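You operate a simulated robot arm through the tools that you are given. There is no shell and no other tool. Be economical: measure what you need, move in short steps, check, and stop when the job is done.

You run a simulated two-armed robot. Do the job below in one go: nothing can be reset, and whatever is moved stays where it is left.

Task
Pick up the blue carton from the top of the steel table beside the trial line with one hand, pass it to the other hand and put it on the lane 03. Set down upright: blue carton.

The check looks at the end state, three seconds after you hand in, the way a careful person would. Anything else that was tipped, shoved, dropped, spilled or broken makes it a failure.

Robot
Two 7-joint arms with two-finger parallel grippers on one trunk, on a base that drives. Base frame: it is fixed to the floor where the robot stands at the start and does not move with it; the origin is under the middle of the robot, x ahead of it, y to its left, z up. Lengths are in m, angles in degrees, forces in N, time in s.
The left shoulder is at the start at [0.02, 0.113, 1.122], the right one opposite. With the tool pointing down near the work surface each hand reaches from about 0.22 to 0.6 m from the robot's upright axis, wherever it stands, measured 20 degrees to its own side. Places, roughly: lane 03 (15x32 cm) [3.38, -3.92, 0.84]. Payload 1.57 kg a hand.
The tool frame of a hand sits at the grasp point between the pads (the TCP): z along the fingers, y along the line on which they close. The tips reach 0.03 m beyond it. Largest opening 0.08 m; finger width 0.017, thickness 0.012; the body of the gripper, 0.04 by 0.082 m, starts 0.08 m behind the TCP.
Orientation is that of the tool frame in the base frame, as a unit quaternion [w, x, y, z]. With the fingers straight down and closing along the base's y, the tool's x points along the base's -x, its y along +y and its z along -z.

Tools
- The arms move only by the tool step_arm. It takes "left_motion", "right_motion" or both (then of equal length, played together; a hand with none holds still); each is a list of rows, each a list of 7 numbers: the shift along the tool's x, y, z in m, then the turn, a rotation vector about the tool's x, y, z in degrees, then the finger opening in m, from 0 to 0.08. In form: [[dx, dy, dz, wx, wy, wz, grip], ...]. A call has 1 to 8 rows; each row shifts and turns the commanded pose from where the row before left it, along the tool's axes as they then stand. Rows are played at 5 a second. More than 0.05 m and 8.6 degrees between two rows, or a gripper value outside its range, and nothing of the call is played. A pose out of reach is approached as far as the arm can. The call stops where the force on the tool passes 40 N (or 10 N more than at its start, if that is more) or the arm is blocked; 0.2 s more then pass. Each finger travels about 0.045 m/s and halts on what it meets, pressing with about 38 N; the grip force reading is that of the motor and also rises with nothing between the fingers. The clock runs only during rows and for 0.2 s after the last one: add rows that do not move to give the fingers time. The reply holds the time, the measured pose of the TCP, the force on the tool along the base axes, the opening and the grip force, in the units named above and with some noise, with the torque about the TCP (base axes, N m) and any sound that the robot's microphone picked up, and new pictures: "show" is both (left out), scene, wrist or none (wrist: the cameras of the hands that moved).
- Cameras (640 x 400 px; columns grow to the right, rows downward): "scene" is now at [0.1002, -0.0101, 1.2606]; the picture's right is [-0.11, -0.99, 0.00], its down [-0.45, 0.05, -0.89] and it looks along [0.88, -0.09, -0.46] (base axes); focal length 268 px, centre (320, 200). "left" rides on the left gripper at [0.072, 0.007, -0.122] in its tool frame; the picture's right is [-0.09, 1.00, 0.00], its down [-0.84, -0.08, -0.54] and it looks along [-0.54, -0.05, 0.84] (tool axes); focal length 238 px, centre (320, 200). "right" rides on the right gripper at [0.072, -0.007, -0.122] in its tool frame; the picture's right is [0.09, 1.00, 0.00], its down [-0.84, 0.08, -0.54] and it looks along [-0.54, 0.05, 0.84] (tool axes); focal length 238 px, centre (320, 200). There is no depth. A picture from a camera that has moved, and an enlarged one, comes with that camera's place and axes in the base frame and with its lens.
- raise_lower(by): slides the trunk up (or, below 0, down) by that many m; the arms and the scene camera ride with it, the base frame stays. It gives what a move gives, with no picture.
- steer(legs): drives the robot by 1 to 6 legs, each [ahead, left, turn to the left] in m, m and degrees, along the robot's own axes; the way and the turn of a leg run together, so that a leg with both is an arc; at most 1.5 m and 180 degrees a leg. The arms and the cameras ride along, it lands a little off, and it stops where it bumps. It gives what a move gives, and a new picture of the scene camera.
- turn_head(pan, tilt): turns the head with the scene camera to pan (to the left, within 80 degrees either way) and tilt (down, from -29 to 69), counted from straight ahead of the robot. It gives what a move gives, and a new picture of the scene camera.
- zoom(camera, box): a new picture of the part [left, top, right, bottom] of that camera's present view, enlarged. The clock stands still meanwhile.
- job_done(): hands the job in; it is judged then, once.

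Work in short steps. Places have to be worked out from the pictures, the camera data and where the tool is seen: move nearer, look again, correct. Check each grasp and each placing, and mend what went wrong. You have 120 turns and 260 pictures in all, those below and enlarged ones among them. Open the grippers and draw the arms clear of the work before you hand the job in, unless the task says otherwise; then end with one line.

The tools are called after ">>>" as a command line: name --argument value ..., lists and objects as JSON in quotes. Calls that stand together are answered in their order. step_arm: Moves the arms, as the interface text tells. Its arguments: {"type":"object","properties":{"left_motion":{"type":"array"},"right_motion":{"type":"array"},"show":{"type":"string","enum":["both","scene","wrist","none"]}},"required":[]} The other tools are called the same way: raise_lower (by) slides the trunk up or down; steer (legs) drives the base; turn_head (pan, tilt) turns the head that bears the scene camera; zoom (camera, box) takes an enlarged picture of a part of a camera's view; job_done () hands the job in.

At the start:

```text
time_s: 0.0
left_tool_pos: [0.5, 0.241, 1.04]
left_orientation: [0.0, 0.001, 1.0, 0.001]
left_contact_force: [0.5, -0.1, -0.5]
left_ft_torque: [-0.01, 0.01, -0.02]
left_width: 0.0801
left_grasp_force: 0.1
right_tool_pos: [0.4515, -0.1942, 1.0923]
right_orientation: [0.0, 0.0, 1.0, 0.0]
right_contact_force: [-0.5, 0.4, 0.1]
right_ft_torque: [0.0, 0.01, -0.02]
right_width: 0.0798
right_grasp_force: 0.0
trunk travel left (down, up): [-0.175, 0.395]
robot x, y, heading: [0.0013, 0.0016, -0.3]
head pan, tilt: [-6.1, 27.2]
```

scene: 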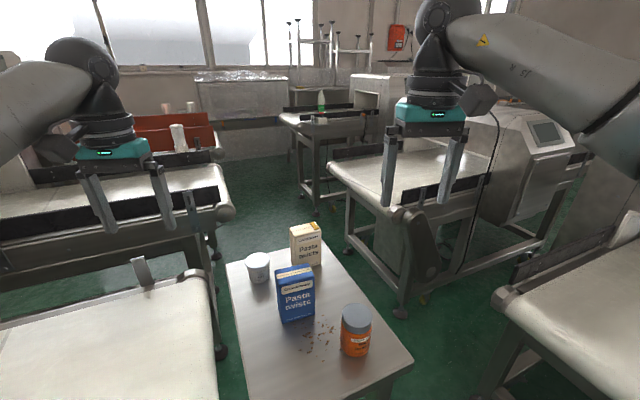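
right: 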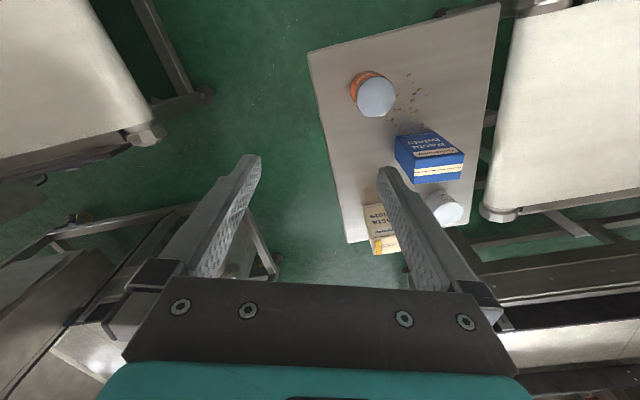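
left: 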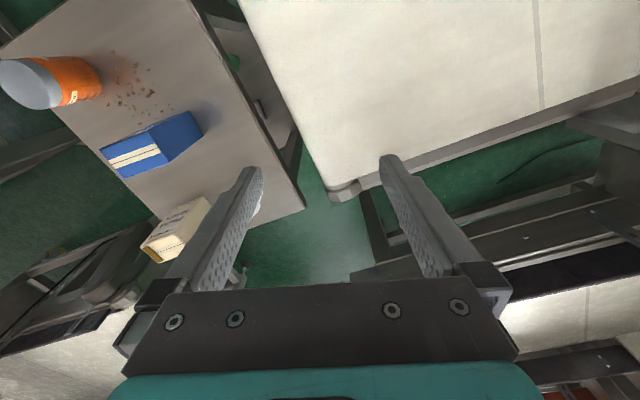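

The blue carton stands in the middle of the steel table, with neighbours around it. I'll zoom in to work out its place.

>>> zoom --camera "scene" --box '[220, 210, 420, 370]'

>>> zoom --camera "right" --box '[300, 40, 500, 260]'

>>> turn_head --pan -50 --tilt 15

```text
2.50 times, centred on (320, 290) of scene
camera zoom: at [0.1002, -0.0101, 1.2606], right [-0.11, -0.99, 0.0], down [-0.45, 0.05, -0.89], along [0.88, -0.09, -0.46], focal length 671 px, centre (320, -25)
```

zoom: 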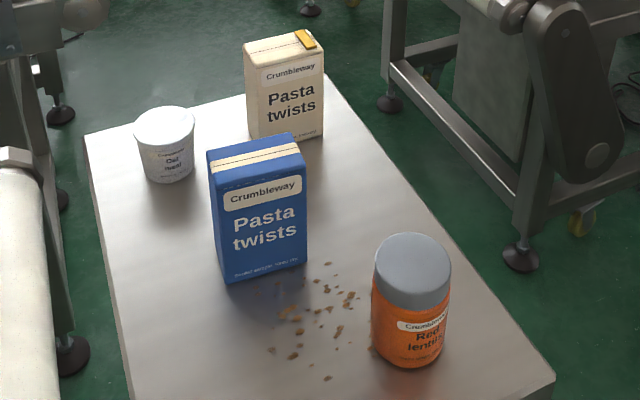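

```text
1.82 times, centred on (400, 150) of right
camera zoom: at [0.3804, -0.2005, 1.2127], right [-0.09, 1.0, 0.0], down [0.84, 0.08, 0.54], along [0.54, 0.05, -0.84], focal length 433 px, centre (174, 291)
```

zoom: 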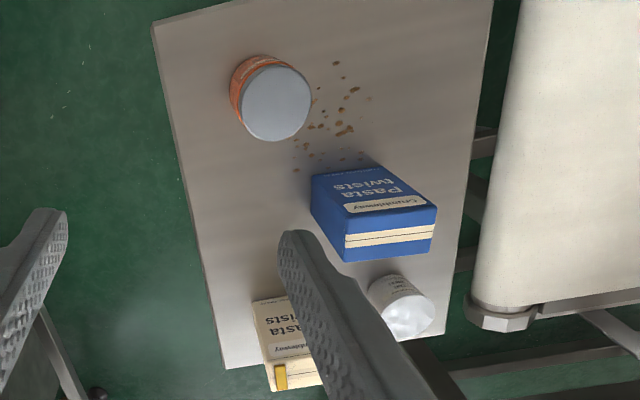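

```text
time_s: 1.1
left_tool_pos: [0.4993, 0.242, 1.0405]
left_orientation: [0.0, -0.001, 1.0, 0.0]
left_contact_force: [0.7, 0.1, 0.1]
left_ft_torque: [-0.01, -0.03, 0.01]
left_width: 0.0799
left_grasp_force: 0.0
right_tool_pos: [0.452, -0.1944, 1.0897]
right_orientation: [0.001, 0.0, 1.0, -0.001]
right_contact_force: [-0.4, 0.0, -0.7]
right_ft_torque: [0.0, -0.03, 0.03]
right_width: 0.0802
right_grasp_force: 0.0
trunk travel left (down, up): [-0.175, 0.395]
robot x, y, heading: [0.0019, -0.001, 0.3]
head pan, tilt: [-50.0, 15.0]
camera scene: at [0.0694, -0.0719, 1.2804], right [-0.77, -0.64, 0.0], down [-0.17, 0.2, -0.97], along [0.62, -0.74, -0.26], focal length 268 px, centre (320, 200)
```

scene: 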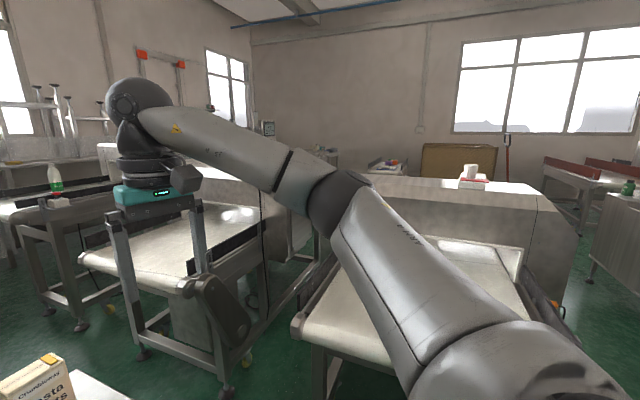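

Carton: base about (0.527, 0.0), table z≈0.75, height about 0.13, thickness about 0.037 along x, width about 0.07. Next I look toward lane 03 and around to plan the drive.

>>> zoom --camera "scene" --box '[240, 100, 440, 225]'

>>> turn_head --pan -80 --tilt 25

>>> turn_head --pan -20 --tilt 15

>>> turn_head --pan 60 --tilt 20

>>> turn_head --pan 0 --tilt 65

```text
3.20 times, centred on (340, 162) of scene
camera zoom: at [0.0694, -0.0719, 1.2804], right [-0.77, -0.64, 0.0], down [-0.17, 0.2, -0.97], along [0.62, -0.74, -0.26], focal length 859 px, centre (256, 320)
```

zoom: 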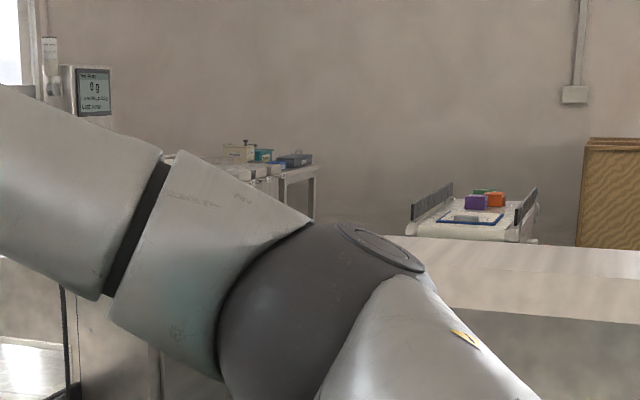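

```text
time_s: 2.1
left_tool_pos: [0.4993, 0.2409, 1.0414]
left_orientation: [0.0, 0.001, 1.0, 0.0]
left_contact_force: [-0.2, 0.2, 0.3]
left_ft_torque: [0.02, -0.03, 0.01]
left_width: 0.0804
left_grasp_force: 0.1
right_tool_pos: [0.4518, -0.1942, 1.0918]
right_orientation: [0.001, 0.0, 1.0, 0.001]
right_contact_force: [-0.8, 0.6, 0.0]
right_ft_torque: [-0.01, 0.02, -0.03]
right_width: 0.0801
right_grasp_force: 0.0
trunk travel left (down, up): [-0.175, 0.395]
robot x, y, heading: [-0.0022, 0.0016, -0.0]
head pan, tilt: [-80.0, 25.0]
camera scene: at [0.0254, -0.0911, 1.2642], right [-0.98, -0.17, 0.0], down [-0.07, 0.42, -0.91], along [0.16, -0.89, -0.42], focal length 268 px, centre (320, 200)
```

scene: 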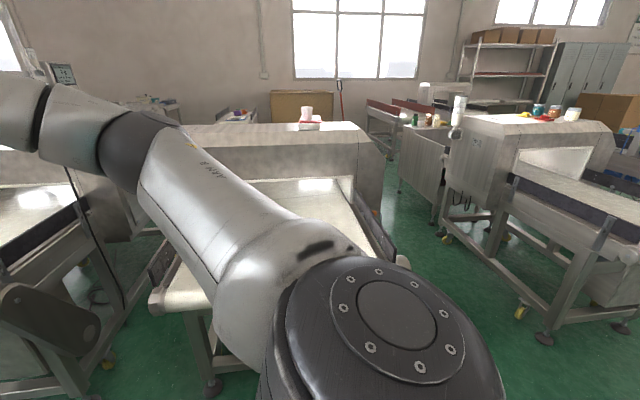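

```text
time_s: 3.4
left_tool_pos: [0.4995, 0.2413, 1.0404]
left_orientation: [0.0, -0.001, 1.0, 0.001]
left_contact_force: [0.4, 0.0, 0.3]
left_ft_torque: [0.0, -0.01, -0.01]
left_width: 0.0801
left_grasp_force: 0.0
right_tool_pos: [0.4511, -0.1942, 1.0908]
right_orientation: [0.001, 0.0, 1.0, 0.0]
right_contact_force: [0.3, -0.6, 0.4]
right_ft_torque: [-0.02, 0.0, 0.0]
right_width: 0.08
right_grasp_force: 0.0
trunk travel left (down, up): [-0.175, 0.395]
robot x, y, heading: [-0.0028, -0.0038, 0.2]
head pan, tilt: [-20.0, 15.0]
camera scene: at [0.097, -0.0324, 1.2804], right [-0.34, -0.94, 0.0], down [-0.24, 0.09, -0.97], along [0.91, -0.33, -0.26], focal length 268 px, centre (320, 200)
```

scene: 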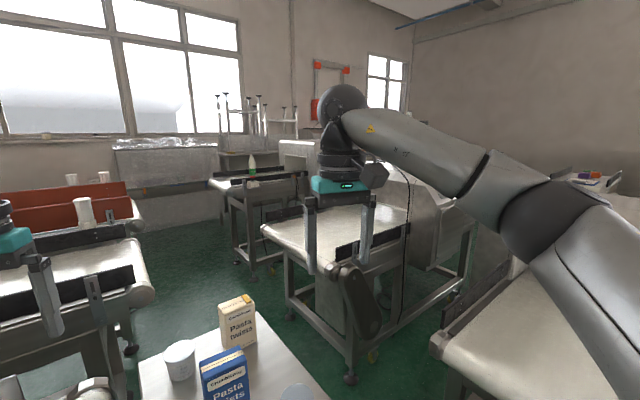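

```text
time_s: 4.9
left_tool_pos: [0.5008, 0.241, 1.0406]
left_orientation: [0.0, 0.0, 1.0, 0.0]
left_contact_force: [0.0, 0.1, 0.3]
left_ft_torque: [-0.02, 0.03, 0.0]
left_width: 0.0801
left_grasp_force: 0.0
right_tool_pos: [0.4532, -0.1939, 1.0925]
right_orientation: [0.0, 0.001, 1.0, 0.0]
right_contact_force: [0.2, 0.2, -0.5]
right_ft_torque: [0.01, 0.0, 0.02]
right_width: 0.0799
right_grasp_force: 0.1
trunk travel left (down, up): [-0.175, 0.395]
robot x, y, heading: [0.0003, 0.0049, -0.2]
head pan, tilt: [60.0, 20.0]
camera scene: at [0.0559, 0.0802, 1.2722], right [0.87, -0.5, 0.0], down [-0.17, -0.3, -0.94], along [0.47, 0.81, -0.34], focal length 268 px, centre (320, 200)
```

scene: 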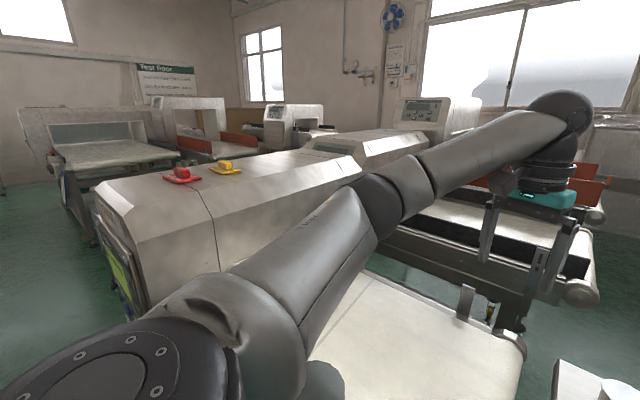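

```text
time_s: 6.2
left_tool_pos: [0.4999, 0.2405, 1.0412]
left_orientation: [-0.001, 0.0, 1.0, 0.0]
left_contact_force: [0.4, 0.1, 0.4]
left_ft_torque: [0.02, 0.03, 0.01]
left_width: 0.0799
left_grasp_force: 0.1
right_tool_pos: [0.4529, -0.194, 1.0909]
right_orientation: [0.0, 0.0, 1.0, 0.0]
right_contact_force: [-0.2, 0.2, 0.3]
right_ft_torque: [0.0, -0.01, -0.02]
right_width: 0.08
right_grasp_force: 0.2
trunk travel left (down, up): [-0.175, 0.395]
robot x, y, heading: [0.0027, -0.0005, -0.1]
head pan, tilt: [0.0, 65.0]
camera scene: at [0.07, -0.0003, 1.2086], right [0.0, -1.0, 0.0], down [-0.91, 0.0, -0.42], along [0.42, 0.0, -0.91], focal length 268 px, centre (320, 200)
```

scene: 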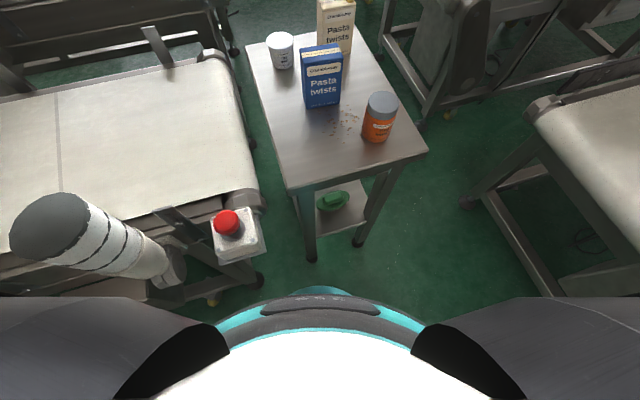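

Lane 03 is the far station beyond the machines; I'll plan the drive once the carton is held. First I turn the left hand 80° so its fingers close across the carton's thin side, and shift the right hand outward.

>>> step_arm --left_motion '[[0, 0, 0, 0, 0, 8, 0.08], [0, 0, 0, 0, 0, 8, 0.08], [0, 0, 0, 0, 0, 8, 0.08], [0, 0, 0, 0, 0, 8, 0.08], [0, 0, 0, 0, 0, 8, 0.08], [0, 0, 0, 0, 0, 8, 0.08], [0, 0, 0, 0, 0, 8, 0.08], [0, 0, 0, 0, 0, 8, 0.08]]' --right_motion '[[0, -0.02, 0, 0, 0, 0, 0.08], [0, -0.02, 0, 0, 0, 0, 0.08], [0, -0.02, 0, 0, 0, 0, 0.08], [0, -0.02, 0, 0, 0, 0, 0.08], [0, -0.02, 0, 0, 0, 0, 0.08], [0, 0, 0, 0, 0, 0, 0.08], [0, 0, 0, 0, 0, 0, 0.08], [0, 0, 0, 0, 0, 0, 0.08]]' --show "none"

>>> turn_head --pan 0 --tilt 45

```text
time_s: 8.0
left_tool_pos: [0.5013, 0.2406, 1.042]
left_orientation: [0.0, 0.531, 0.848, 0.0]
left_contact_force: [-0.7, -0.1, -0.1]
left_ft_torque: [-0.03, -0.02, -0.01]
left_width: 0.08
left_grasp_force: 0.0
right_tool_pos: [0.4531, -0.2964, 1.0909]
right_orientation: [0.001, 0.0, 1.0, 0.0]
right_contact_force: [0.3, 0.2, 0.2]
right_ft_torque: [0.0, -0.01, -0.04]
right_width: 0.0799
right_grasp_force: 0.1
trunk travel left (down, up): [-0.175, 0.395]
robot x, y, heading: [-0.0023, -0.0011, 0.3]
head pan, tilt: [0.0, 65.0]
```

```text
time_s: 8.8
left_tool_pos: [0.4996, 0.2421, 1.0419]
left_orientation: [0.0, 0.529, 0.849, -0.001]
left_contact_force: [0.0, 0.3, -0.1]
left_ft_torque: [0.01, 0.02, -0.02]
left_width: 0.0797
left_grasp_force: 0.0
right_tool_pos: [0.4529, -0.2958, 1.0918]
right_orientation: [0.0, -0.001, 1.0, -0.001]
right_contact_force: [0.2, -0.8, 0.2]
right_ft_torque: [0.0, -0.03, -0.02]
right_width: 0.08
right_grasp_force: 0.0
trunk travel left (down, up): [-0.175, 0.395]
robot x, y, heading: [0.001, 0.0003, -0.0]
head pan, tilt: [0.0, 45.0]
camera scene: at [0.0906, -0.0004, 1.2335], right [0.0, -1.0, 0.0], down [-0.71, 0.0, -0.71], along [0.71, 0.0, -0.71], focal length 268 px, centre (320, 200)
```

scene: 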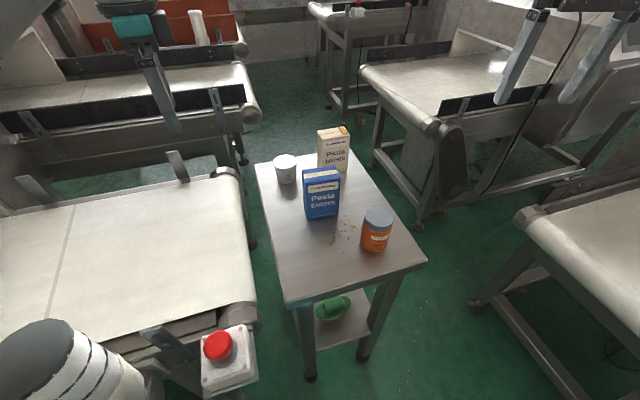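

Left hand turns well. I finish the turn and bring it over the carton, staying high, then look with its wrist camera.

>>> step_arm --left_motion '[[0, 0, 0, 0, 0, 8, 0.08], [0, 0, 0, 0, 0, 8, 0.08], [-0.04, -0.002, 0, 0, 0, 0, 0.08], [-0.04, -0.003, 0, 0, 0, 0, 0.08], [-0.04, -0.003, 0, 0, 0, 0, 0.08], [-0.04, -0.003, 0, 0, 0, 0, 0.08], [-0.04, -0.003, 0, 0, 0, 0, 0.08], [-0.02, 0, 0, 0, 0, 0, 0.08]]'

>>> zoom --camera "scene" --box '[250, 130, 410, 270]'

```text
time_s: 10.6
left_tool_pos: [0.5277, 0.0225, 1.041]
left_orientation: [0.0, 0.642, 0.767, 0.0]
left_contact_force: [0.0, -0.2, -0.1]
left_ft_torque: [0.01, -0.02, -0.03]
left_width: 0.0798
left_grasp_force: 0.0
right_tool_pos: [0.4533, -0.2956, 1.0907]
right_orientation: [0.001, 0.0, 1.0, 0.001]
right_contact_force: [-1.1, -0.9, 0.3]
right_ft_torque: [0.02, -0.01, -0.01]
right_width: 0.0801
right_grasp_force: 0.0
trunk travel left (down, up): [-0.175, 0.395]
robot x, y, heading: [0.0011, 0.001, 0.3]
head pan, tilt: [0.0, 45.0]
camera scene: at [0.0906, -0.0007, 1.2336], right [0.0, -1.0, 0.0], down [-0.71, 0.0, -0.71], along [0.71, 0.0, -0.71], focal length 268 px, centre (320, 200)
camera left: at [0.5214, 0.0951, 1.1625], right [1.0, 0.08, 0.0], down [0.07, -0.84, 0.54], along [0.04, -0.54, -0.84], focal length 238 px, centre (320, 200)
```

scene: 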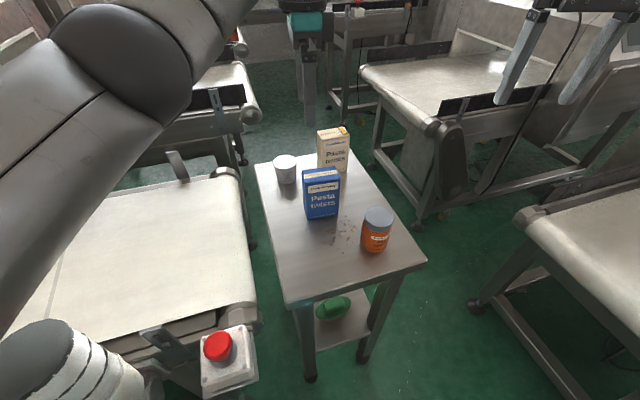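
left: 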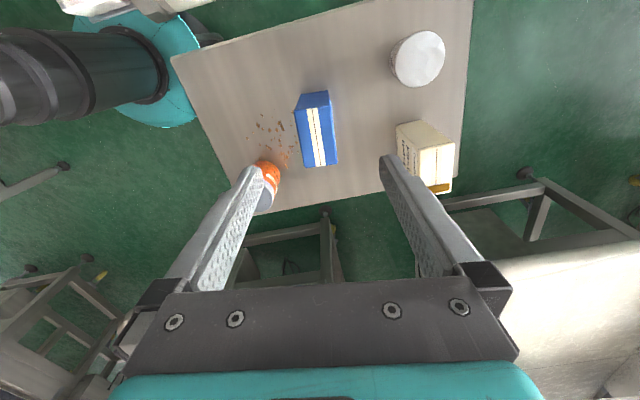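

```text
2.86 times, centred on (330, 200) of scene
camera zoom: at [0.0906, -0.0007, 1.2336], right [0.0, -1.0, 0.0], down [-0.71, 0.0, -0.71], along [0.71, 0.0, -0.71], focal length 767 px, centre (291, 200)
```

zoom: 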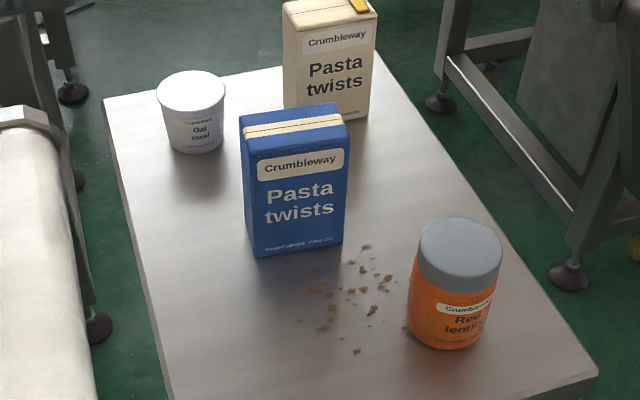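

The carton is in the wrist view; I enlarge it to measure its axis and top.

>>> zoom --camera "left" --box '[260, 70, 380, 190]'

```text
3.33 times, centred on (320, 130) of left
camera zoom: at [0.5214, 0.0951, 1.1625], right [1.0, 0.08, 0.0], down [0.07, -0.84, 0.54], along [0.04, -0.54, -0.84], focal length 794 px, centre (320, 433)
```

zoom: 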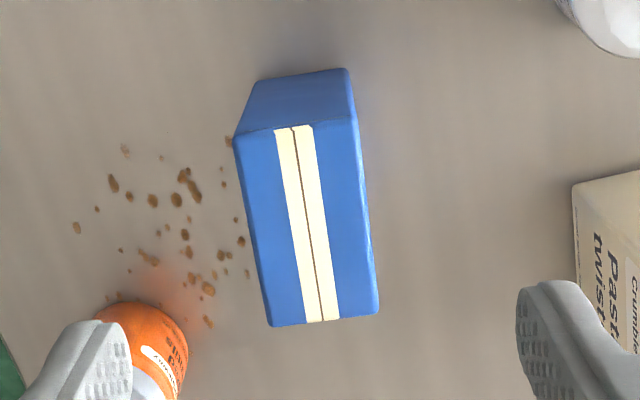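

Top centre about (0.524, 0.001), yaw about 12°. I centre, turn −2°, and descend with the tips just above the top.

>>> step_arm --left_motion '[[-0.0205, -0.0074, 0, 0, 0, -2, 0.08], [0, 0, 0.04, 0, 0, 0, 0.08], [0, 0, 0.04, 0, 0, 0, 0.08], [0, 0, 0.03, 0, 0, 0, 0.08], [0, 0, 0, 0, 0, 0, 0.08]]'

```text
time_s: 11.8
left_tool_pos: [0.5192, -0.0003, 0.933]
left_orientation: [0.0, 0.63, 0.777, 0.0]
left_contact_force: [-0.1, 0.1, -0.7]
left_ft_torque: [-0.04, -0.01, 0.02]
left_width: 0.0801
left_grasp_force: 0.1
right_tool_pos: [0.4526, -0.2956, 1.0912]
right_orientation: [-0.001, -0.001, 1.0, 0.001]
right_contact_force: [-0.3, 0.3, -0.2]
right_ft_torque: [-0.04, -0.04, 0.03]
right_width: 0.08
right_grasp_force: 0.1
trunk travel left (down, up): [-0.175, 0.395]
robot x, y, heading: [0.0035, -0.0, -0.0]
head pan, tilt: [0.0, 45.0]
camera scene: at [0.0906, -0.0004, 1.2336], right [0.0, -1.0, 0.0], down [-0.71, 0.0, -0.71], along [0.71, 0.0, -0.71], focal length 268 px, centre (320, 200)
camera left: at [0.5119, 0.0713, 1.054], right [0.99, 0.12, 0.0], down [0.1, -0.83, 0.54], along [0.06, -0.54, -0.84], focal length 238 px, centre (320, 200)
```

scene: 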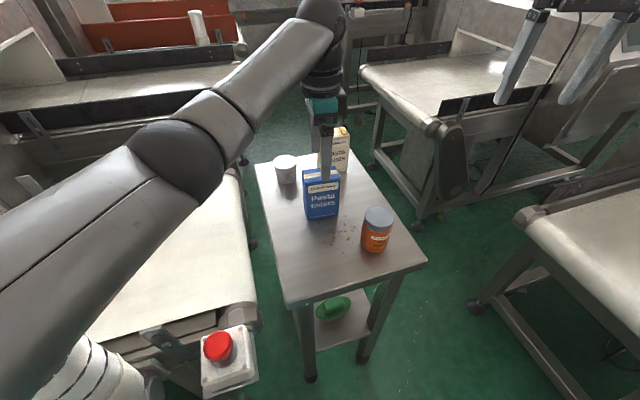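
left: 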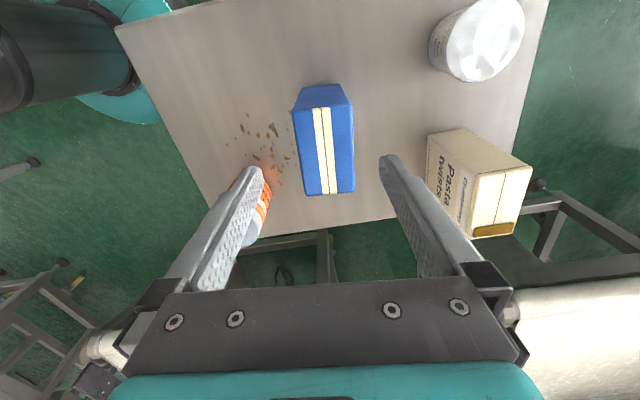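

Consistent with the estimate: I need about 5 mm along tool y. I correct and descend 65 mm, still open.

>>> step_arm --left_motion '[[0.001, 0.0045, 0, 0, 0, 0, 0.08], [0, 0, 0.02, 0, 0, 0, 0.08], [0, 0, 0.025, 0, 0, 0, 0.08], [0, 0, 0.02, 0, 0, 0, 0.08], [0, 0, 0, 0, 0, 0, 0.08]]' --show "wrist"

>>> zoom --camera "scene" --box '[250, 80, 410, 270]'

```text
time_s: 13.0
left_tool_pos: [0.5235, 0.0033, 0.8657]
left_orientation: [0.001, 0.629, 0.778, 0.001]
left_contact_force: [-0.3, -0.3, -0.4]
left_ft_torque: [-0.02, -0.03, -0.02]
left_width: 0.0802
left_grasp_force: 0.0
right_tool_pos: [0.4527, -0.2964, 1.0903]
right_orientation: [0.001, 0.0, 1.0, 0.0]
right_contact_force: [-0.8, 0.8, -0.6]
right_ft_torque: [-0.02, 0.02, -0.04]
right_width: 0.0801
right_grasp_force: 0.0
trunk travel left (down, up): [-0.175, 0.395]
robot x, y, heading: [0.0025, 0.0017, -0.1]
head pan, tilt: [0.0, 45.0]
camera left: at [0.5146, 0.0751, 0.9871], right [0.99, 0.12, 0.0], down [0.1, -0.83, 0.54], along [0.06, -0.54, -0.84], focal length 238 px, centre (320, 200)
```

left: 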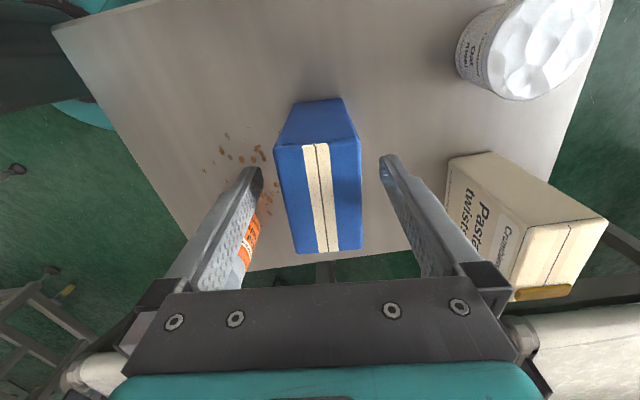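

```text
2.11 times, centred on (330, 175) of scene
camera zoom: at [0.0906, -0.0004, 1.2336], right [0.0, -1.0, 0.0], down [-0.71, 0.0, -0.71], along [0.71, 0.0, -0.71], focal length 565 px, centre (299, 253)
```

zoom: 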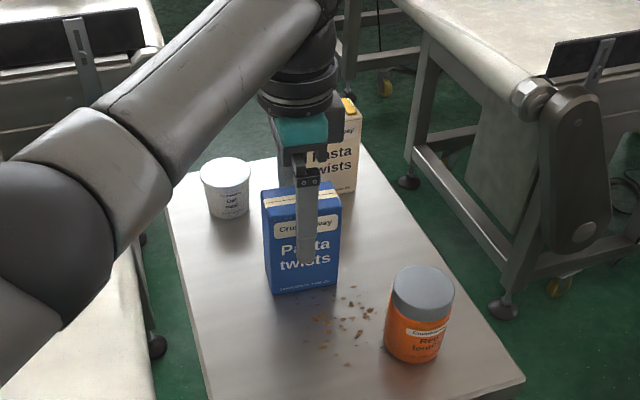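

Fingers straddle the carton. I raise 8 mm to leave room for the other hand, and close.

>>> step_arm --left_motion '[[0, 0, -0.008, 0, 0, 0, 0.08], [0, 0, 0, 0, 0, 0, 0.06], [0, 0, 0, 0, 0, 0, 0.04], [0, 0, 0, 0, 0, 0, 0.03], [0, 0, 0, 0, 0, 0, 0.03], [0, 0, 0, 0, 0, 0, 0.03], [0, 0, 0, 0, 0, 0, 0.03]]' --show "wrist"

```text
time_s: 14.6
left_tool_pos: [0.5225, 0.0034, 0.8742]
left_orientation: [0.0, 0.629, 0.777, 0.0]
left_contact_force: [0.4, 0.1, 1.4]
left_ft_torque: [-0.01, -0.07, 0.04]
left_width: 0.0443
left_grasp_force: 38.3
right_tool_pos: [0.4539, -0.2952, 1.0912]
right_orientation: [0.0, 0.0, 1.0, 0.0]
right_contact_force: [0.0, -0.2, 0.2]
right_ft_torque: [-0.02, -0.01, 0.0]
right_width: 0.0801
right_grasp_force: 0.0
trunk travel left (down, up): [-0.175, 0.395]
robot x, y, heading: [0.0013, -0.0021, -0.2]
head pan, tilt: [0.0, 45.0]
camera left: at [0.5149, 0.0751, 0.9958], right [0.99, 0.12, 0.0], down [0.1, -0.83, 0.54], along [0.06, -0.54, -0.84], focal length 238 px, centre (320, 200)
```

left: 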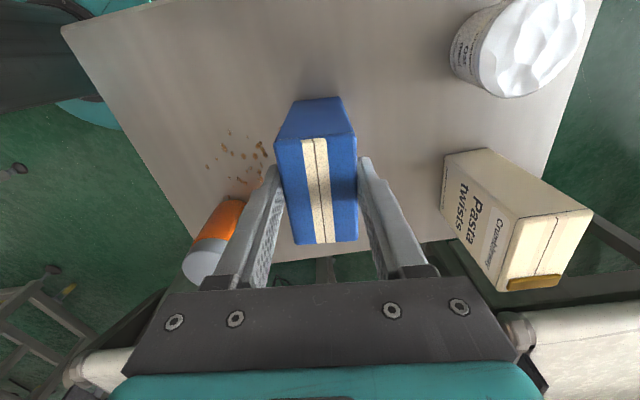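

Gripped at 44 mm with 38 N. I lift straight up.

>>> step_arm --left_motion '[[0, 0, -0.02, 0, 0, 0, 0.03], [0, 0, -0.035, 0, 0, 0, 0.03], [0, 0, -0.04, 0, 0, 0, 0.03], [0, 0, -0.04, 0, 0, 0, 0.03], [0, 0, -0.04, 0, 0, 0, 0.03], [0, 0, -0.03, 0, 0, 0, 0.03], [0, 0, 0, 0, 0, 0, 0.03]]'

```text
time_s: 16.2
left_tool_pos: [0.5241, 0.0035, 1.0759]
left_orientation: [0.001, 0.629, 0.778, 0.0]
left_contact_force: [0.4, -1.2, -1.2]
left_ft_torque: [0.01, -0.02, 0.02]
left_width: 0.044
left_grasp_force: 37.7
right_tool_pos: [0.4548, -0.2954, 1.0914]
right_orientation: [0.0, 0.0, 1.0, 0.0]
right_contact_force: [0.9, -0.1, -0.4]
right_ft_torque: [0.01, 0.0, -0.01]
right_width: 0.0801
right_grasp_force: 0.1
trunk travel left (down, up): [-0.175, 0.395]
robot x, y, heading: [-0.0042, 0.0001, 0.1]
head pan, tilt: [0.0, 45.0]
camera scene: at [0.0908, -0.0003, 1.2335], right [0.0, -1.0, 0.0], down [-0.71, 0.0, -0.71], along [0.71, 0.0, -0.71], focal length 268 px, centre (320, 200)
camera left: at [0.516, 0.0751, 1.1983], right [0.99, 0.12, 0.0], down [0.1, -0.83, 0.54], along [0.06, -0.54, -0.84], focal length 238 px, centre (320, 200)
```

scene: 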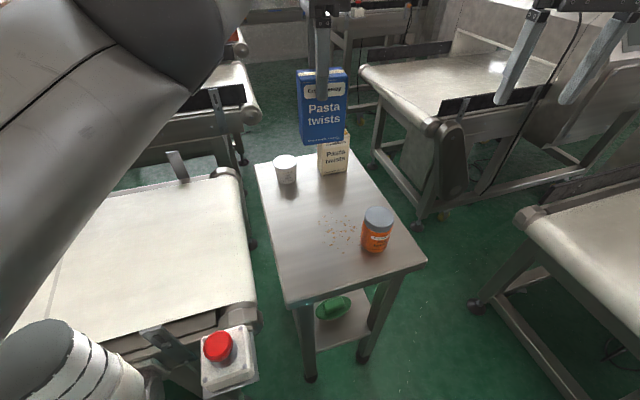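
left: 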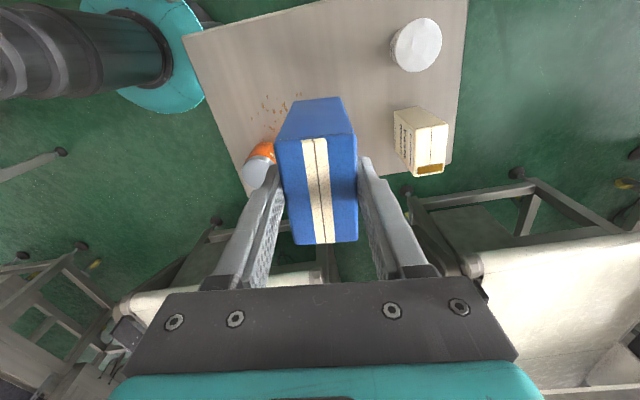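

Carton is held and upright, neighbours untouched. Now I turn the right hand to point at +y with fingers closing along x, so it can take the lower half from the side.

>>> step_arm --right_motion '[[0, 0, 0, -4.9, 4.9, 4.9, 0.08], [0, 0, 0, -4.9, 4.9, 4.9, 0.08], [0, 0, 0, -4.9, 4.9, 4.9, 0.08], [0, 0, 0, -4.9, 4.9, 4.9, 0.08], [0, 0, 0, -4.9, 4.9, 4.9, 0.08], [0, 0, 0, -4.9, 4.9, 4.9, 0.08], [0, 0, 0, -4.9, 4.9, 4.9, 0.08], [0, 0, 0, 0, 0, 0, 0.08]]' --show "scene"

```text
time_s: 18.0
left_tool_pos: [0.5237, 0.0036, 1.0756]
left_orientation: [0.001, 0.629, 0.778, 0.0]
left_contact_force: [0.2, -0.5, -1.7]
left_ft_torque: [0.01, 0.02, 0.01]
left_width: 0.0441
left_grasp_force: 38.5
right_tool_pos: [0.4089, -0.2892, 1.101]
right_orientation: [-0.286, 0.286, 0.868, 0.286]
right_contact_force: [-0.1, 0.0, -0.2]
right_ft_torque: [0.03, -0.01, 0.04]
right_width: 0.0799
right_grasp_force: 0.2
right hand out of reach, approached as far as the arm can: row 5, 6, 7
trunk travel left (down, up): [-0.175, 0.395]
robot x, y, heading: [0.0003, 0.0004, 0.2]
head pan, tilt: [0.0, 45.0]
camera scene: at [0.091, -0.0002, 1.2335], right [0.0, -1.0, 0.0], down [-0.71, 0.0, -0.71], along [0.71, 0.0, -0.71], focal length 268 px, centre (320, 200)
```

scene: 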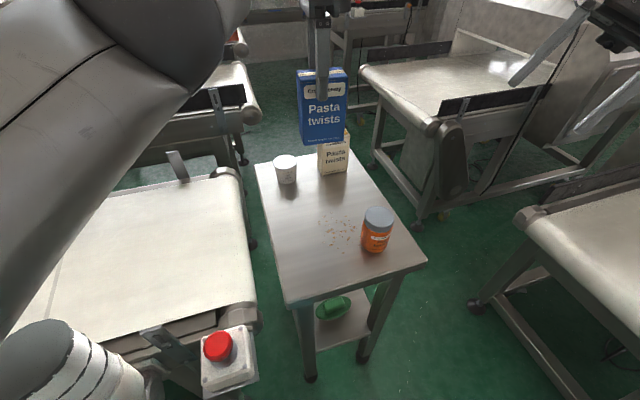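

Orientation is fine but the wrist is stretched out; I bring the right hand closer in before continuing to turn.

>>> step_arm --right_motion '[[0.0086, 0.0058, 0.0335, 0, 0, 0, 0.08], [0.0086, 0.0058, 0.0335, 0, 0, 0, 0.08], [0.0086, 0.0058, 0.0335, 0, 0, 0, 0.08], [0.0086, 0.0058, 0.0335, 0, 0, 0, 0.08], [0, 0, 0, -4.9, 4.9, 4.9, 0.08], [0, 0, 0, -4.9, 4.9, 4.9, 0.08], [0, 0, 0, -4.9, 4.9, 4.9, 0.08], [0, 0, 0, 0, 0, 0, 0.08]]' --show "both"

```text
time_s: 19.8
left_tool_pos: [0.5247, 0.0037, 1.0766]
left_orientation: [-0.001, 0.629, 0.778, -0.001]
left_contact_force: [-1.6, 0.3, -1.2]
left_ft_torque: [-0.01, -0.02, 0.0]
left_width: 0.0443
left_grasp_force: 38.1
right_tool_pos: [0.3569, -0.1741, 1.0425]
right_orientation: [-0.39, 0.39, 0.738, 0.39]
right_contact_force: [0.3, 0.5, 0.2]
right_ft_torque: [0.03, -0.04, -0.01]
right_width: 0.08
right_grasp_force: 0.2
trunk travel left (down, up): [-0.175, 0.395]
robot x, y, heading: [0.0005, 0.001, 0.0]
head pan, tilt: [0.0, 45.0]
camera scene: at [0.0907, -0.0004, 1.2336], right [0.0, -1.0, 0.0], down [-0.71, 0.0, -0.71], along [0.71, 0.0, -0.71], focal length 268 px, centre (320, 200)
camera right: at [0.3561, -0.2642, 1.1507], right [0.84, 0.42, 0.35], down [0.54, -0.67, -0.5], along [0.03, 0.61, -0.79], focal length 238 px, centre (320, 200)
```

scene: 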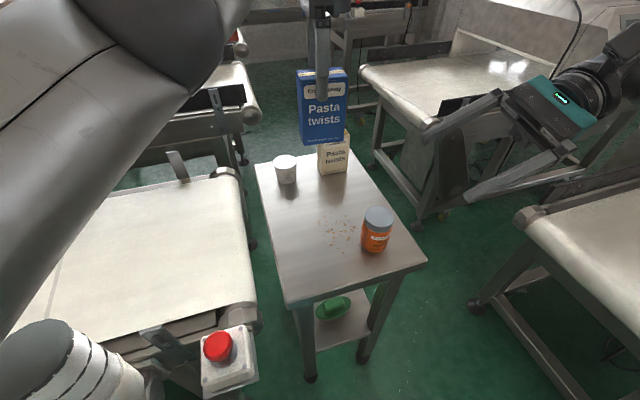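
right: 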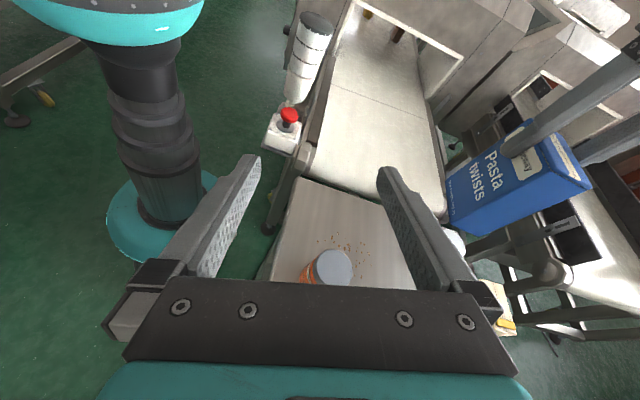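

In reach now. I finish the turn and add the 12° yaw to match the carton.

>>> step_arm --right_motion '[[0, 0, 0, -4.9, 4.9, 4.9, 0.08], [0, 0, 0, -4.9, 4.9, 4.9, 0.08], [0, 0, 0, -4.9, 4.9, 4.9, 0.08], [0, 0, 0, -4.9, 4.9, 4.9, 0.08], [0, 0, 0, -0.65, 0.65, 0.65, 0.08], [0, 0, 0, 6, 0, 0, 0.08], [0, 0, 0, 6, 0, 0, 0.08], [0, 0, 0, 0, 0, 0, 0.08]]' --show "both"

```text
time_s: 21.6
left_tool_pos: [0.5234, 0.0042, 1.076]
left_orientation: [0.0, 0.63, 0.777, 0.0]
left_contact_force: [-1.0, 0.0, -2.0]
left_ft_torque: [0.0, 0.03, -0.02]
left_width: 0.0444
left_grasp_force: 37.6
right_tool_pos: [0.3572, -0.1737, 1.0409]
right_orientation: [0.55, -0.445, -0.55, -0.445]
right_contact_force: [0.1, 0.4, 0.3]
right_ft_torque: [-0.03, 0.03, 0.0]
right_width: 0.0801
right_grasp_force: 0.0
trunk travel left (down, up): [-0.175, 0.395]
robot x, y, heading: [0.0021, -0.0013, -0.0]
head pan, tilt: [0.0, 45.0]
camera scene: at [0.0907, -0.0004, 1.2336], right [0.0, -1.0, 0.0], down [-0.71, 0.0, -0.71], along [0.71, 0.0, -0.71], focal length 268 px, centre (320, 200)
camera right: at [0.3765, -0.2945, 1.1132], right [0.97, 0.21, 0.09], down [0.19, -0.51, -0.84], along [-0.13, 0.83, -0.54], focal length 238 px, centre (320, 200)
```

scene: 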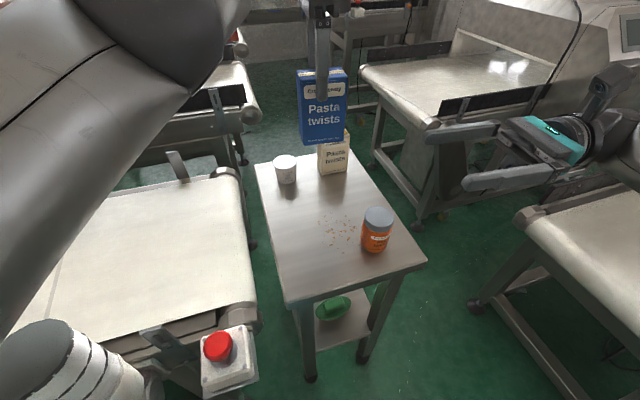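
right: 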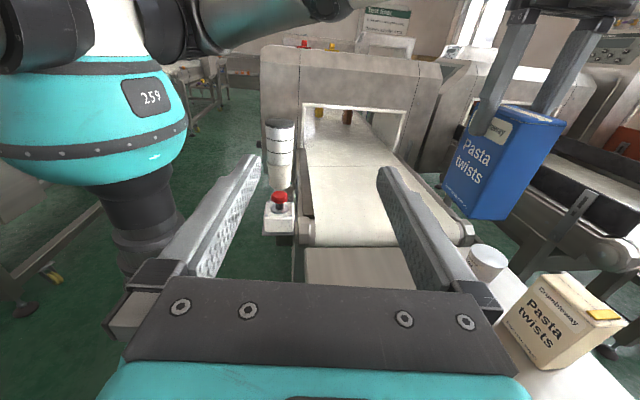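

The right hand points at +y, level. I bring the carton 12 cm back toward the robot and line the right hand up beside it.

>>> step_arm --left_motion '[[0.0062, -0.0294, 0, 0, 0, 0, 0.03], [0.0062, -0.0294, 0, 0, 0, 0, 0.03], [0.0062, -0.0294, 0, 0, 0, 0, 0.03], [0.0062, -0.0294, 0, 0, 0, 0, 0.03], [0, 0, 0, 0, 0, 0, 0.03]]' --right_motion '[[-0.0235, 0, 0, 0, 0, 0, 0.08], [-0.0235, 0.02, 0, 0, 0, 0, 0.08], [0, 0.03, 0, 0, 0, 0, 0.08], [0, 0.0327, 0, 0, 0, 0, 0.08], [0, 0, 0, 0, 0, 0, 0.08]]' --show "both"

```text
time_s: 22.8
left_tool_pos: [0.4046, 0.0033, 1.0794]
left_orientation: [0.0, 0.63, 0.777, 0.0]
left_contact_force: [0.1, 0.0, -1.9]
left_ft_torque: [0.01, 0.02, 0.0]
left_width: 0.0443
left_grasp_force: 37.9
right_tool_pos: [0.4399, -0.1583, 0.9909]
right_orientation: [-0.55, 0.445, 0.55, 0.444]
right_contact_force: [-0.7, 0.4, -0.5]
right_ft_torque: [0.02, -0.01, 0.04]
right_width: 0.08
right_grasp_force: 0.1
trunk travel left (down, up): [-0.175, 0.395]
robot x, y, heading: [0.0047, 0.0021, 0.1]
head pan, tilt: [0.0, 45.0]
camera scene: at [0.0907, -0.0005, 1.2336], right [0.0, -1.0, 0.0], down [-0.71, 0.0, -0.71], along [0.71, 0.0, -0.71], focal length 268 px, centre (320, 200)
camera right: at [0.4583, -0.2785, 1.0624], right [0.97, 0.21, 0.09], down [0.19, -0.51, -0.84], along [-0.13, 0.83, -0.54], focal length 238 px, centre (320, 200)
camera left: at [0.396, 0.0751, 1.2002], right [0.99, 0.12, 0.0], down [0.1, -0.83, 0.54], along [0.06, -0.54, -0.84], focal length 238 px, centre (320, 200)
```

scene: 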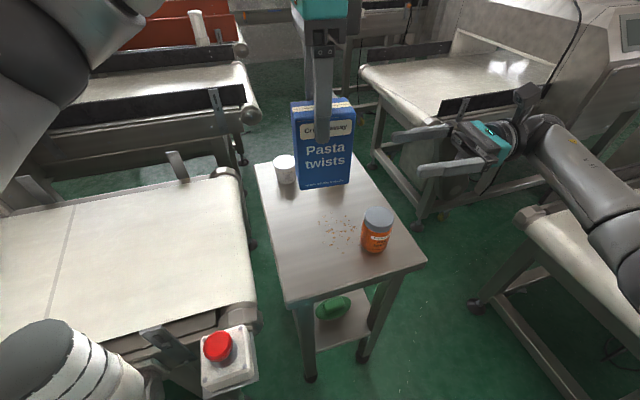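
right: 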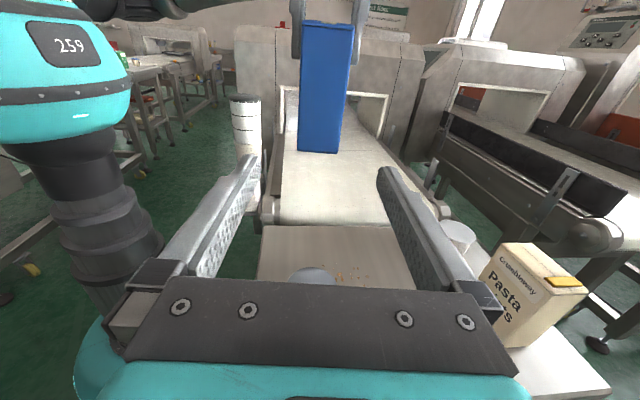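
left: 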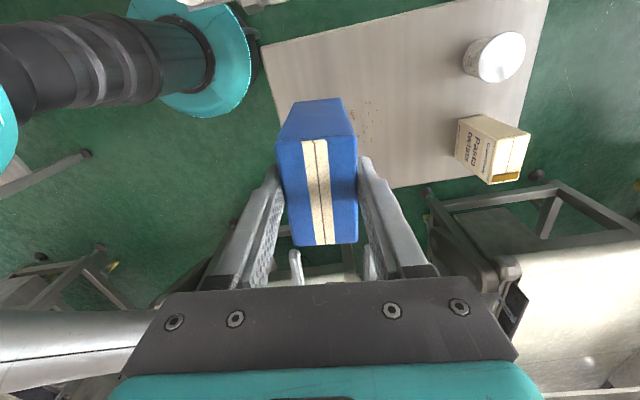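

Aligned laterally; carton bottom is near z≈0.96. I raise the right hand 13 mm and advance 16 cm around the carton's lower half, still open.

>>> step_arm --right_motion '[[0.013, -0.001, 0.02, 0, 0, 0, 0.08], [0, 0, 0.035, 0, 0, 0, 0.08], [0, 0, 0.035, 0, 0, 0, 0.08], [0, 0, 0.035, 0, 0, 0, 0.08], [0, 0, 0.035, 0, 0, 0, 0.08], [0, 0, 0, 0, 0, 0, 0.08]]' --show "both"

```text
time_s: 24.2
left_tool_pos: [0.404, 0.003, 1.0796]
left_orientation: [0.001, 0.629, 0.777, 0.0]
left_contact_force: [0.4, -0.3, -1.6]
left_ft_torque: [-0.01, 0.01, -0.01]
left_width: 0.0443
left_grasp_force: 38.3
right_tool_pos: [0.4011, -0.0005, 1.0091]
right_orientation: [-0.55, 0.445, 0.55, 0.445]
right_contact_force: [-0.1, 0.2, -0.1]
right_ft_torque: [0.02, -0.03, -0.03]
right_width: 0.0803
right_grasp_force: 0.1
trunk travel left (down, up): [-0.175, 0.395]
robot x, y, heading: [0.0045, -0.0036, -0.0]
head pan, tilt: [0.0, 45.0]
camera scene: at [0.0907, -0.0004, 1.2336], right [0.0, -1.0, 0.0], down [-0.71, 0.0, -0.71], along [0.71, 0.0, -0.71], focal length 268 px, centre (320, 200)
camera right: at [0.4211, -0.1207, 1.0807], right [0.97, 0.21, 0.09], down [0.19, -0.51, -0.84], along [-0.13, 0.83, -0.54], focal length 238 px, centre (320, 200)
```

scene: 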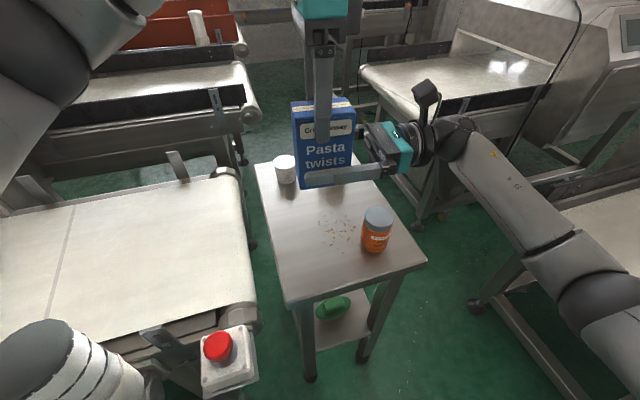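
right: 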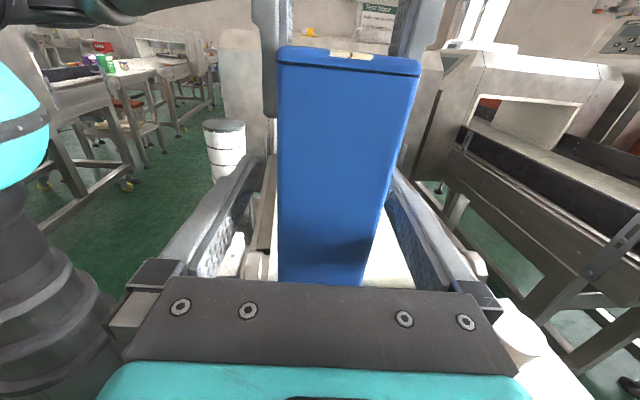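

Fingers surround the lower half; I centre 3.5 mm and close the right hand.

>>> step_arm --right_motion '[[0, 0.0035, 0, 0, 0, 0, 0.08], [0, 0, 0, 0, 0, 0, 0.06], [0, 0, 0, 0, 0, 0, 0.045], [0, 0, 0, 0, 0, 0, 0.03], [0, 0, 0, 0, 0, 0, 0.03], [0, 0, 0, 0, 0, 0, 0.03], [0, 0, 0, 0, 0, 0, 0.03]]' --show "wrist"

```text
time_s: 25.8
left_tool_pos: [0.4055, 0.0036, 1.0785]
left_orientation: [0.001, 0.629, 0.777, 0.001]
left_contact_force: [10.7, 2.3, -2.5]
left_ft_torque: [0.22, -0.44, 0.01]
left_width: 0.0442
left_grasp_force: 38.1
right_tool_pos: [0.4057, -0.0002, 1.0079]
right_orientation: [-0.549, 0.444, 0.551, 0.444]
right_contact_force: [-12.0, -2.3, 0.4]
right_ft_torque: [-0.02, -0.33, 0.07]
right_width: 0.0447
right_grasp_force: 38.0
trunk travel left (down, up): [-0.175, 0.395]
robot x, y, heading: [0.0014, -0.0007, -0.2]
head pan, tilt: [0.0, 45.0]
camera right: at [0.4251, -0.1204, 1.0804], right [0.97, 0.21, 0.09], down [0.19, -0.51, -0.84], along [-0.13, 0.83, -0.54], focal length 238 px, centre (320, 200)
```

right: 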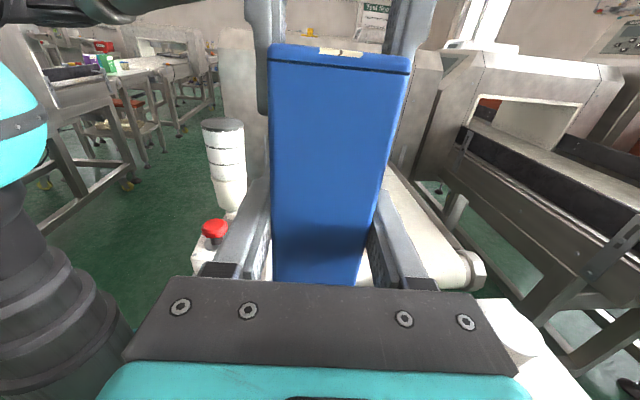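

Both hands hold it (small side load of 11 N). I ease the right hand a little, open the left and draw it up.

>>> step_arm --left_motion '[[0, 0, 0, 0, 0, 0, 0.03], [0, 0, 0, 0, 0, 0, 0.06], [0, 0, 0, 0, 0, 0, 0.08], [0, 0, 0, 0, 0, 0, 0.08], [0, 0, 0, 0, 0, 0, 0.08]]' --right_motion '[[0, -0.002, 0, 0, 0, 0, 0.03], [0, 0, 0, 0, 0, 0, 0.03], [0, 0, 0, 0, 0, 0, 0.03], [0, 0, 0, 0, 0, 0, 0.03], [0, 0, 0, 0, 0, 0, 0.03]]' --show "wrist"

```text
time_s: 27.0
left_tool_pos: [0.4038, 0.0033, 1.0781]
left_orientation: [0.0, 0.63, 0.777, 0.0]
left_contact_force: [0.5, -0.3, -0.4]
left_ft_torque: [-0.02, -0.02, 0.02]
left_width: 0.0798
left_grasp_force: 0.0
right_tool_pos: [0.4045, -0.0016, 1.0076]
right_orientation: [-0.549, 0.445, 0.55, 0.445]
right_contact_force: [0.0, 0.6, 0.1]
right_ft_torque: [0.02, -0.02, 0.02]
right_width: 0.0449
right_grasp_force: 38.0
trunk travel left (down, up): [-0.175, 0.395]
robot x, y, heading: [-0.0006, 0.0015, 0.1]
head pan, tilt: [0.0, 45.0]
camera right: at [0.4237, -0.1214, 1.0796], right [0.97, 0.21, 0.09], down [0.19, -0.51, -0.84], along [-0.13, 0.83, -0.54], focal length 238 px, centre (320, 200)
camera left: at [0.3964, 0.075, 1.2003], right [0.99, 0.12, 0.0], down [0.1, -0.83, 0.54], along [0.06, -0.54, -0.84], focal length 238 px, centre (320, 200)
```

right: 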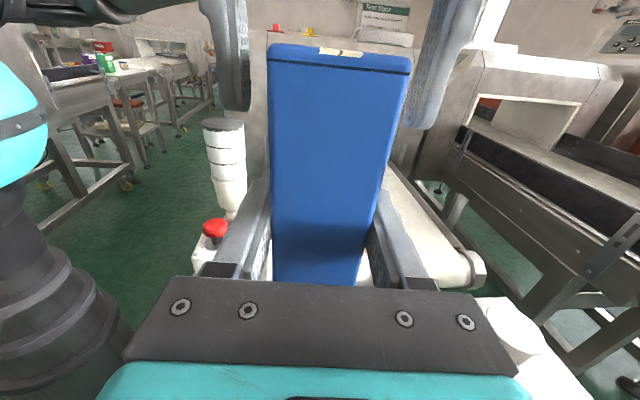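
left: 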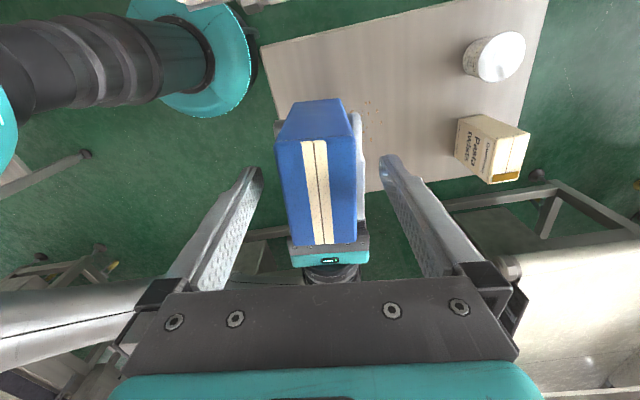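

The right hand alone holds the carton steady. Left hand withdraws upward and then outward.

>>> step_arm --left_motion '[[0, 0, -0.03, 0, 0, 0, 0.08], [0, 0, -0.04, 0, 0, 0, 0.08], [0, 0, -0.04, 0, 0, 0, 0.08], [0.03, 0, -0.02, 0, 0, 0, 0.08], [0.045, 0, 0, 0, 0, 0, 0.08], [0.045, 0, 0, 0, 0, 0, 0.08], [0.045, 0, 0, 0, 0, 0, 0.08], [0.02, 0, 0, 0, 0, 0, 0.08]]' --show "scene"

```text
time_s: 28.8
left_tool_pos: [0.3658, 0.1829, 1.2091]
left_orientation: [0.0, 0.629, 0.777, -0.001]
left_contact_force: [0.1, -0.5, 0.1]
left_ft_torque: [0.04, 0.01, -0.03]
left_width: 0.0802
left_grasp_force: 0.2
right_tool_pos: [0.4038, -0.0004, 1.008]
right_orientation: [-0.549, 0.445, 0.55, 0.445]
right_contact_force: [0.4, 0.9, -0.2]
right_ft_torque: [0.0, -0.02, -0.03]
right_width: 0.0448
right_grasp_force: 37.9
trunk travel left (down, up): [-0.175, 0.395]
robot x, y, heading: [0.0015, -0.0025, -0.2]
head pan, tilt: [0.0, 45.0]
camera scene: at [0.0906, -0.0002, 1.2336], right [0.0, -1.0, 0.0], down [-0.71, 0.0, -0.71], along [0.71, 0.0, -0.71], focal length 268 px, centre (320, 200)
```

scene: 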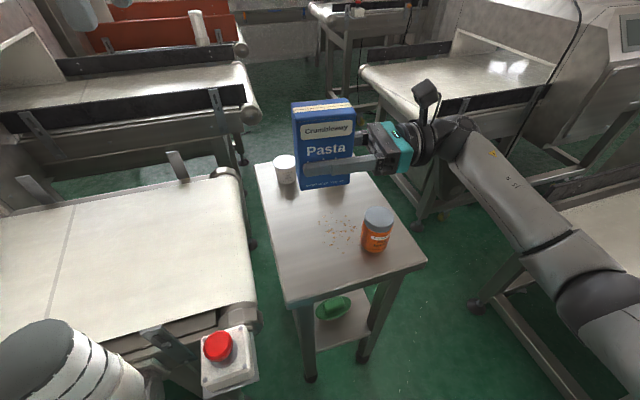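

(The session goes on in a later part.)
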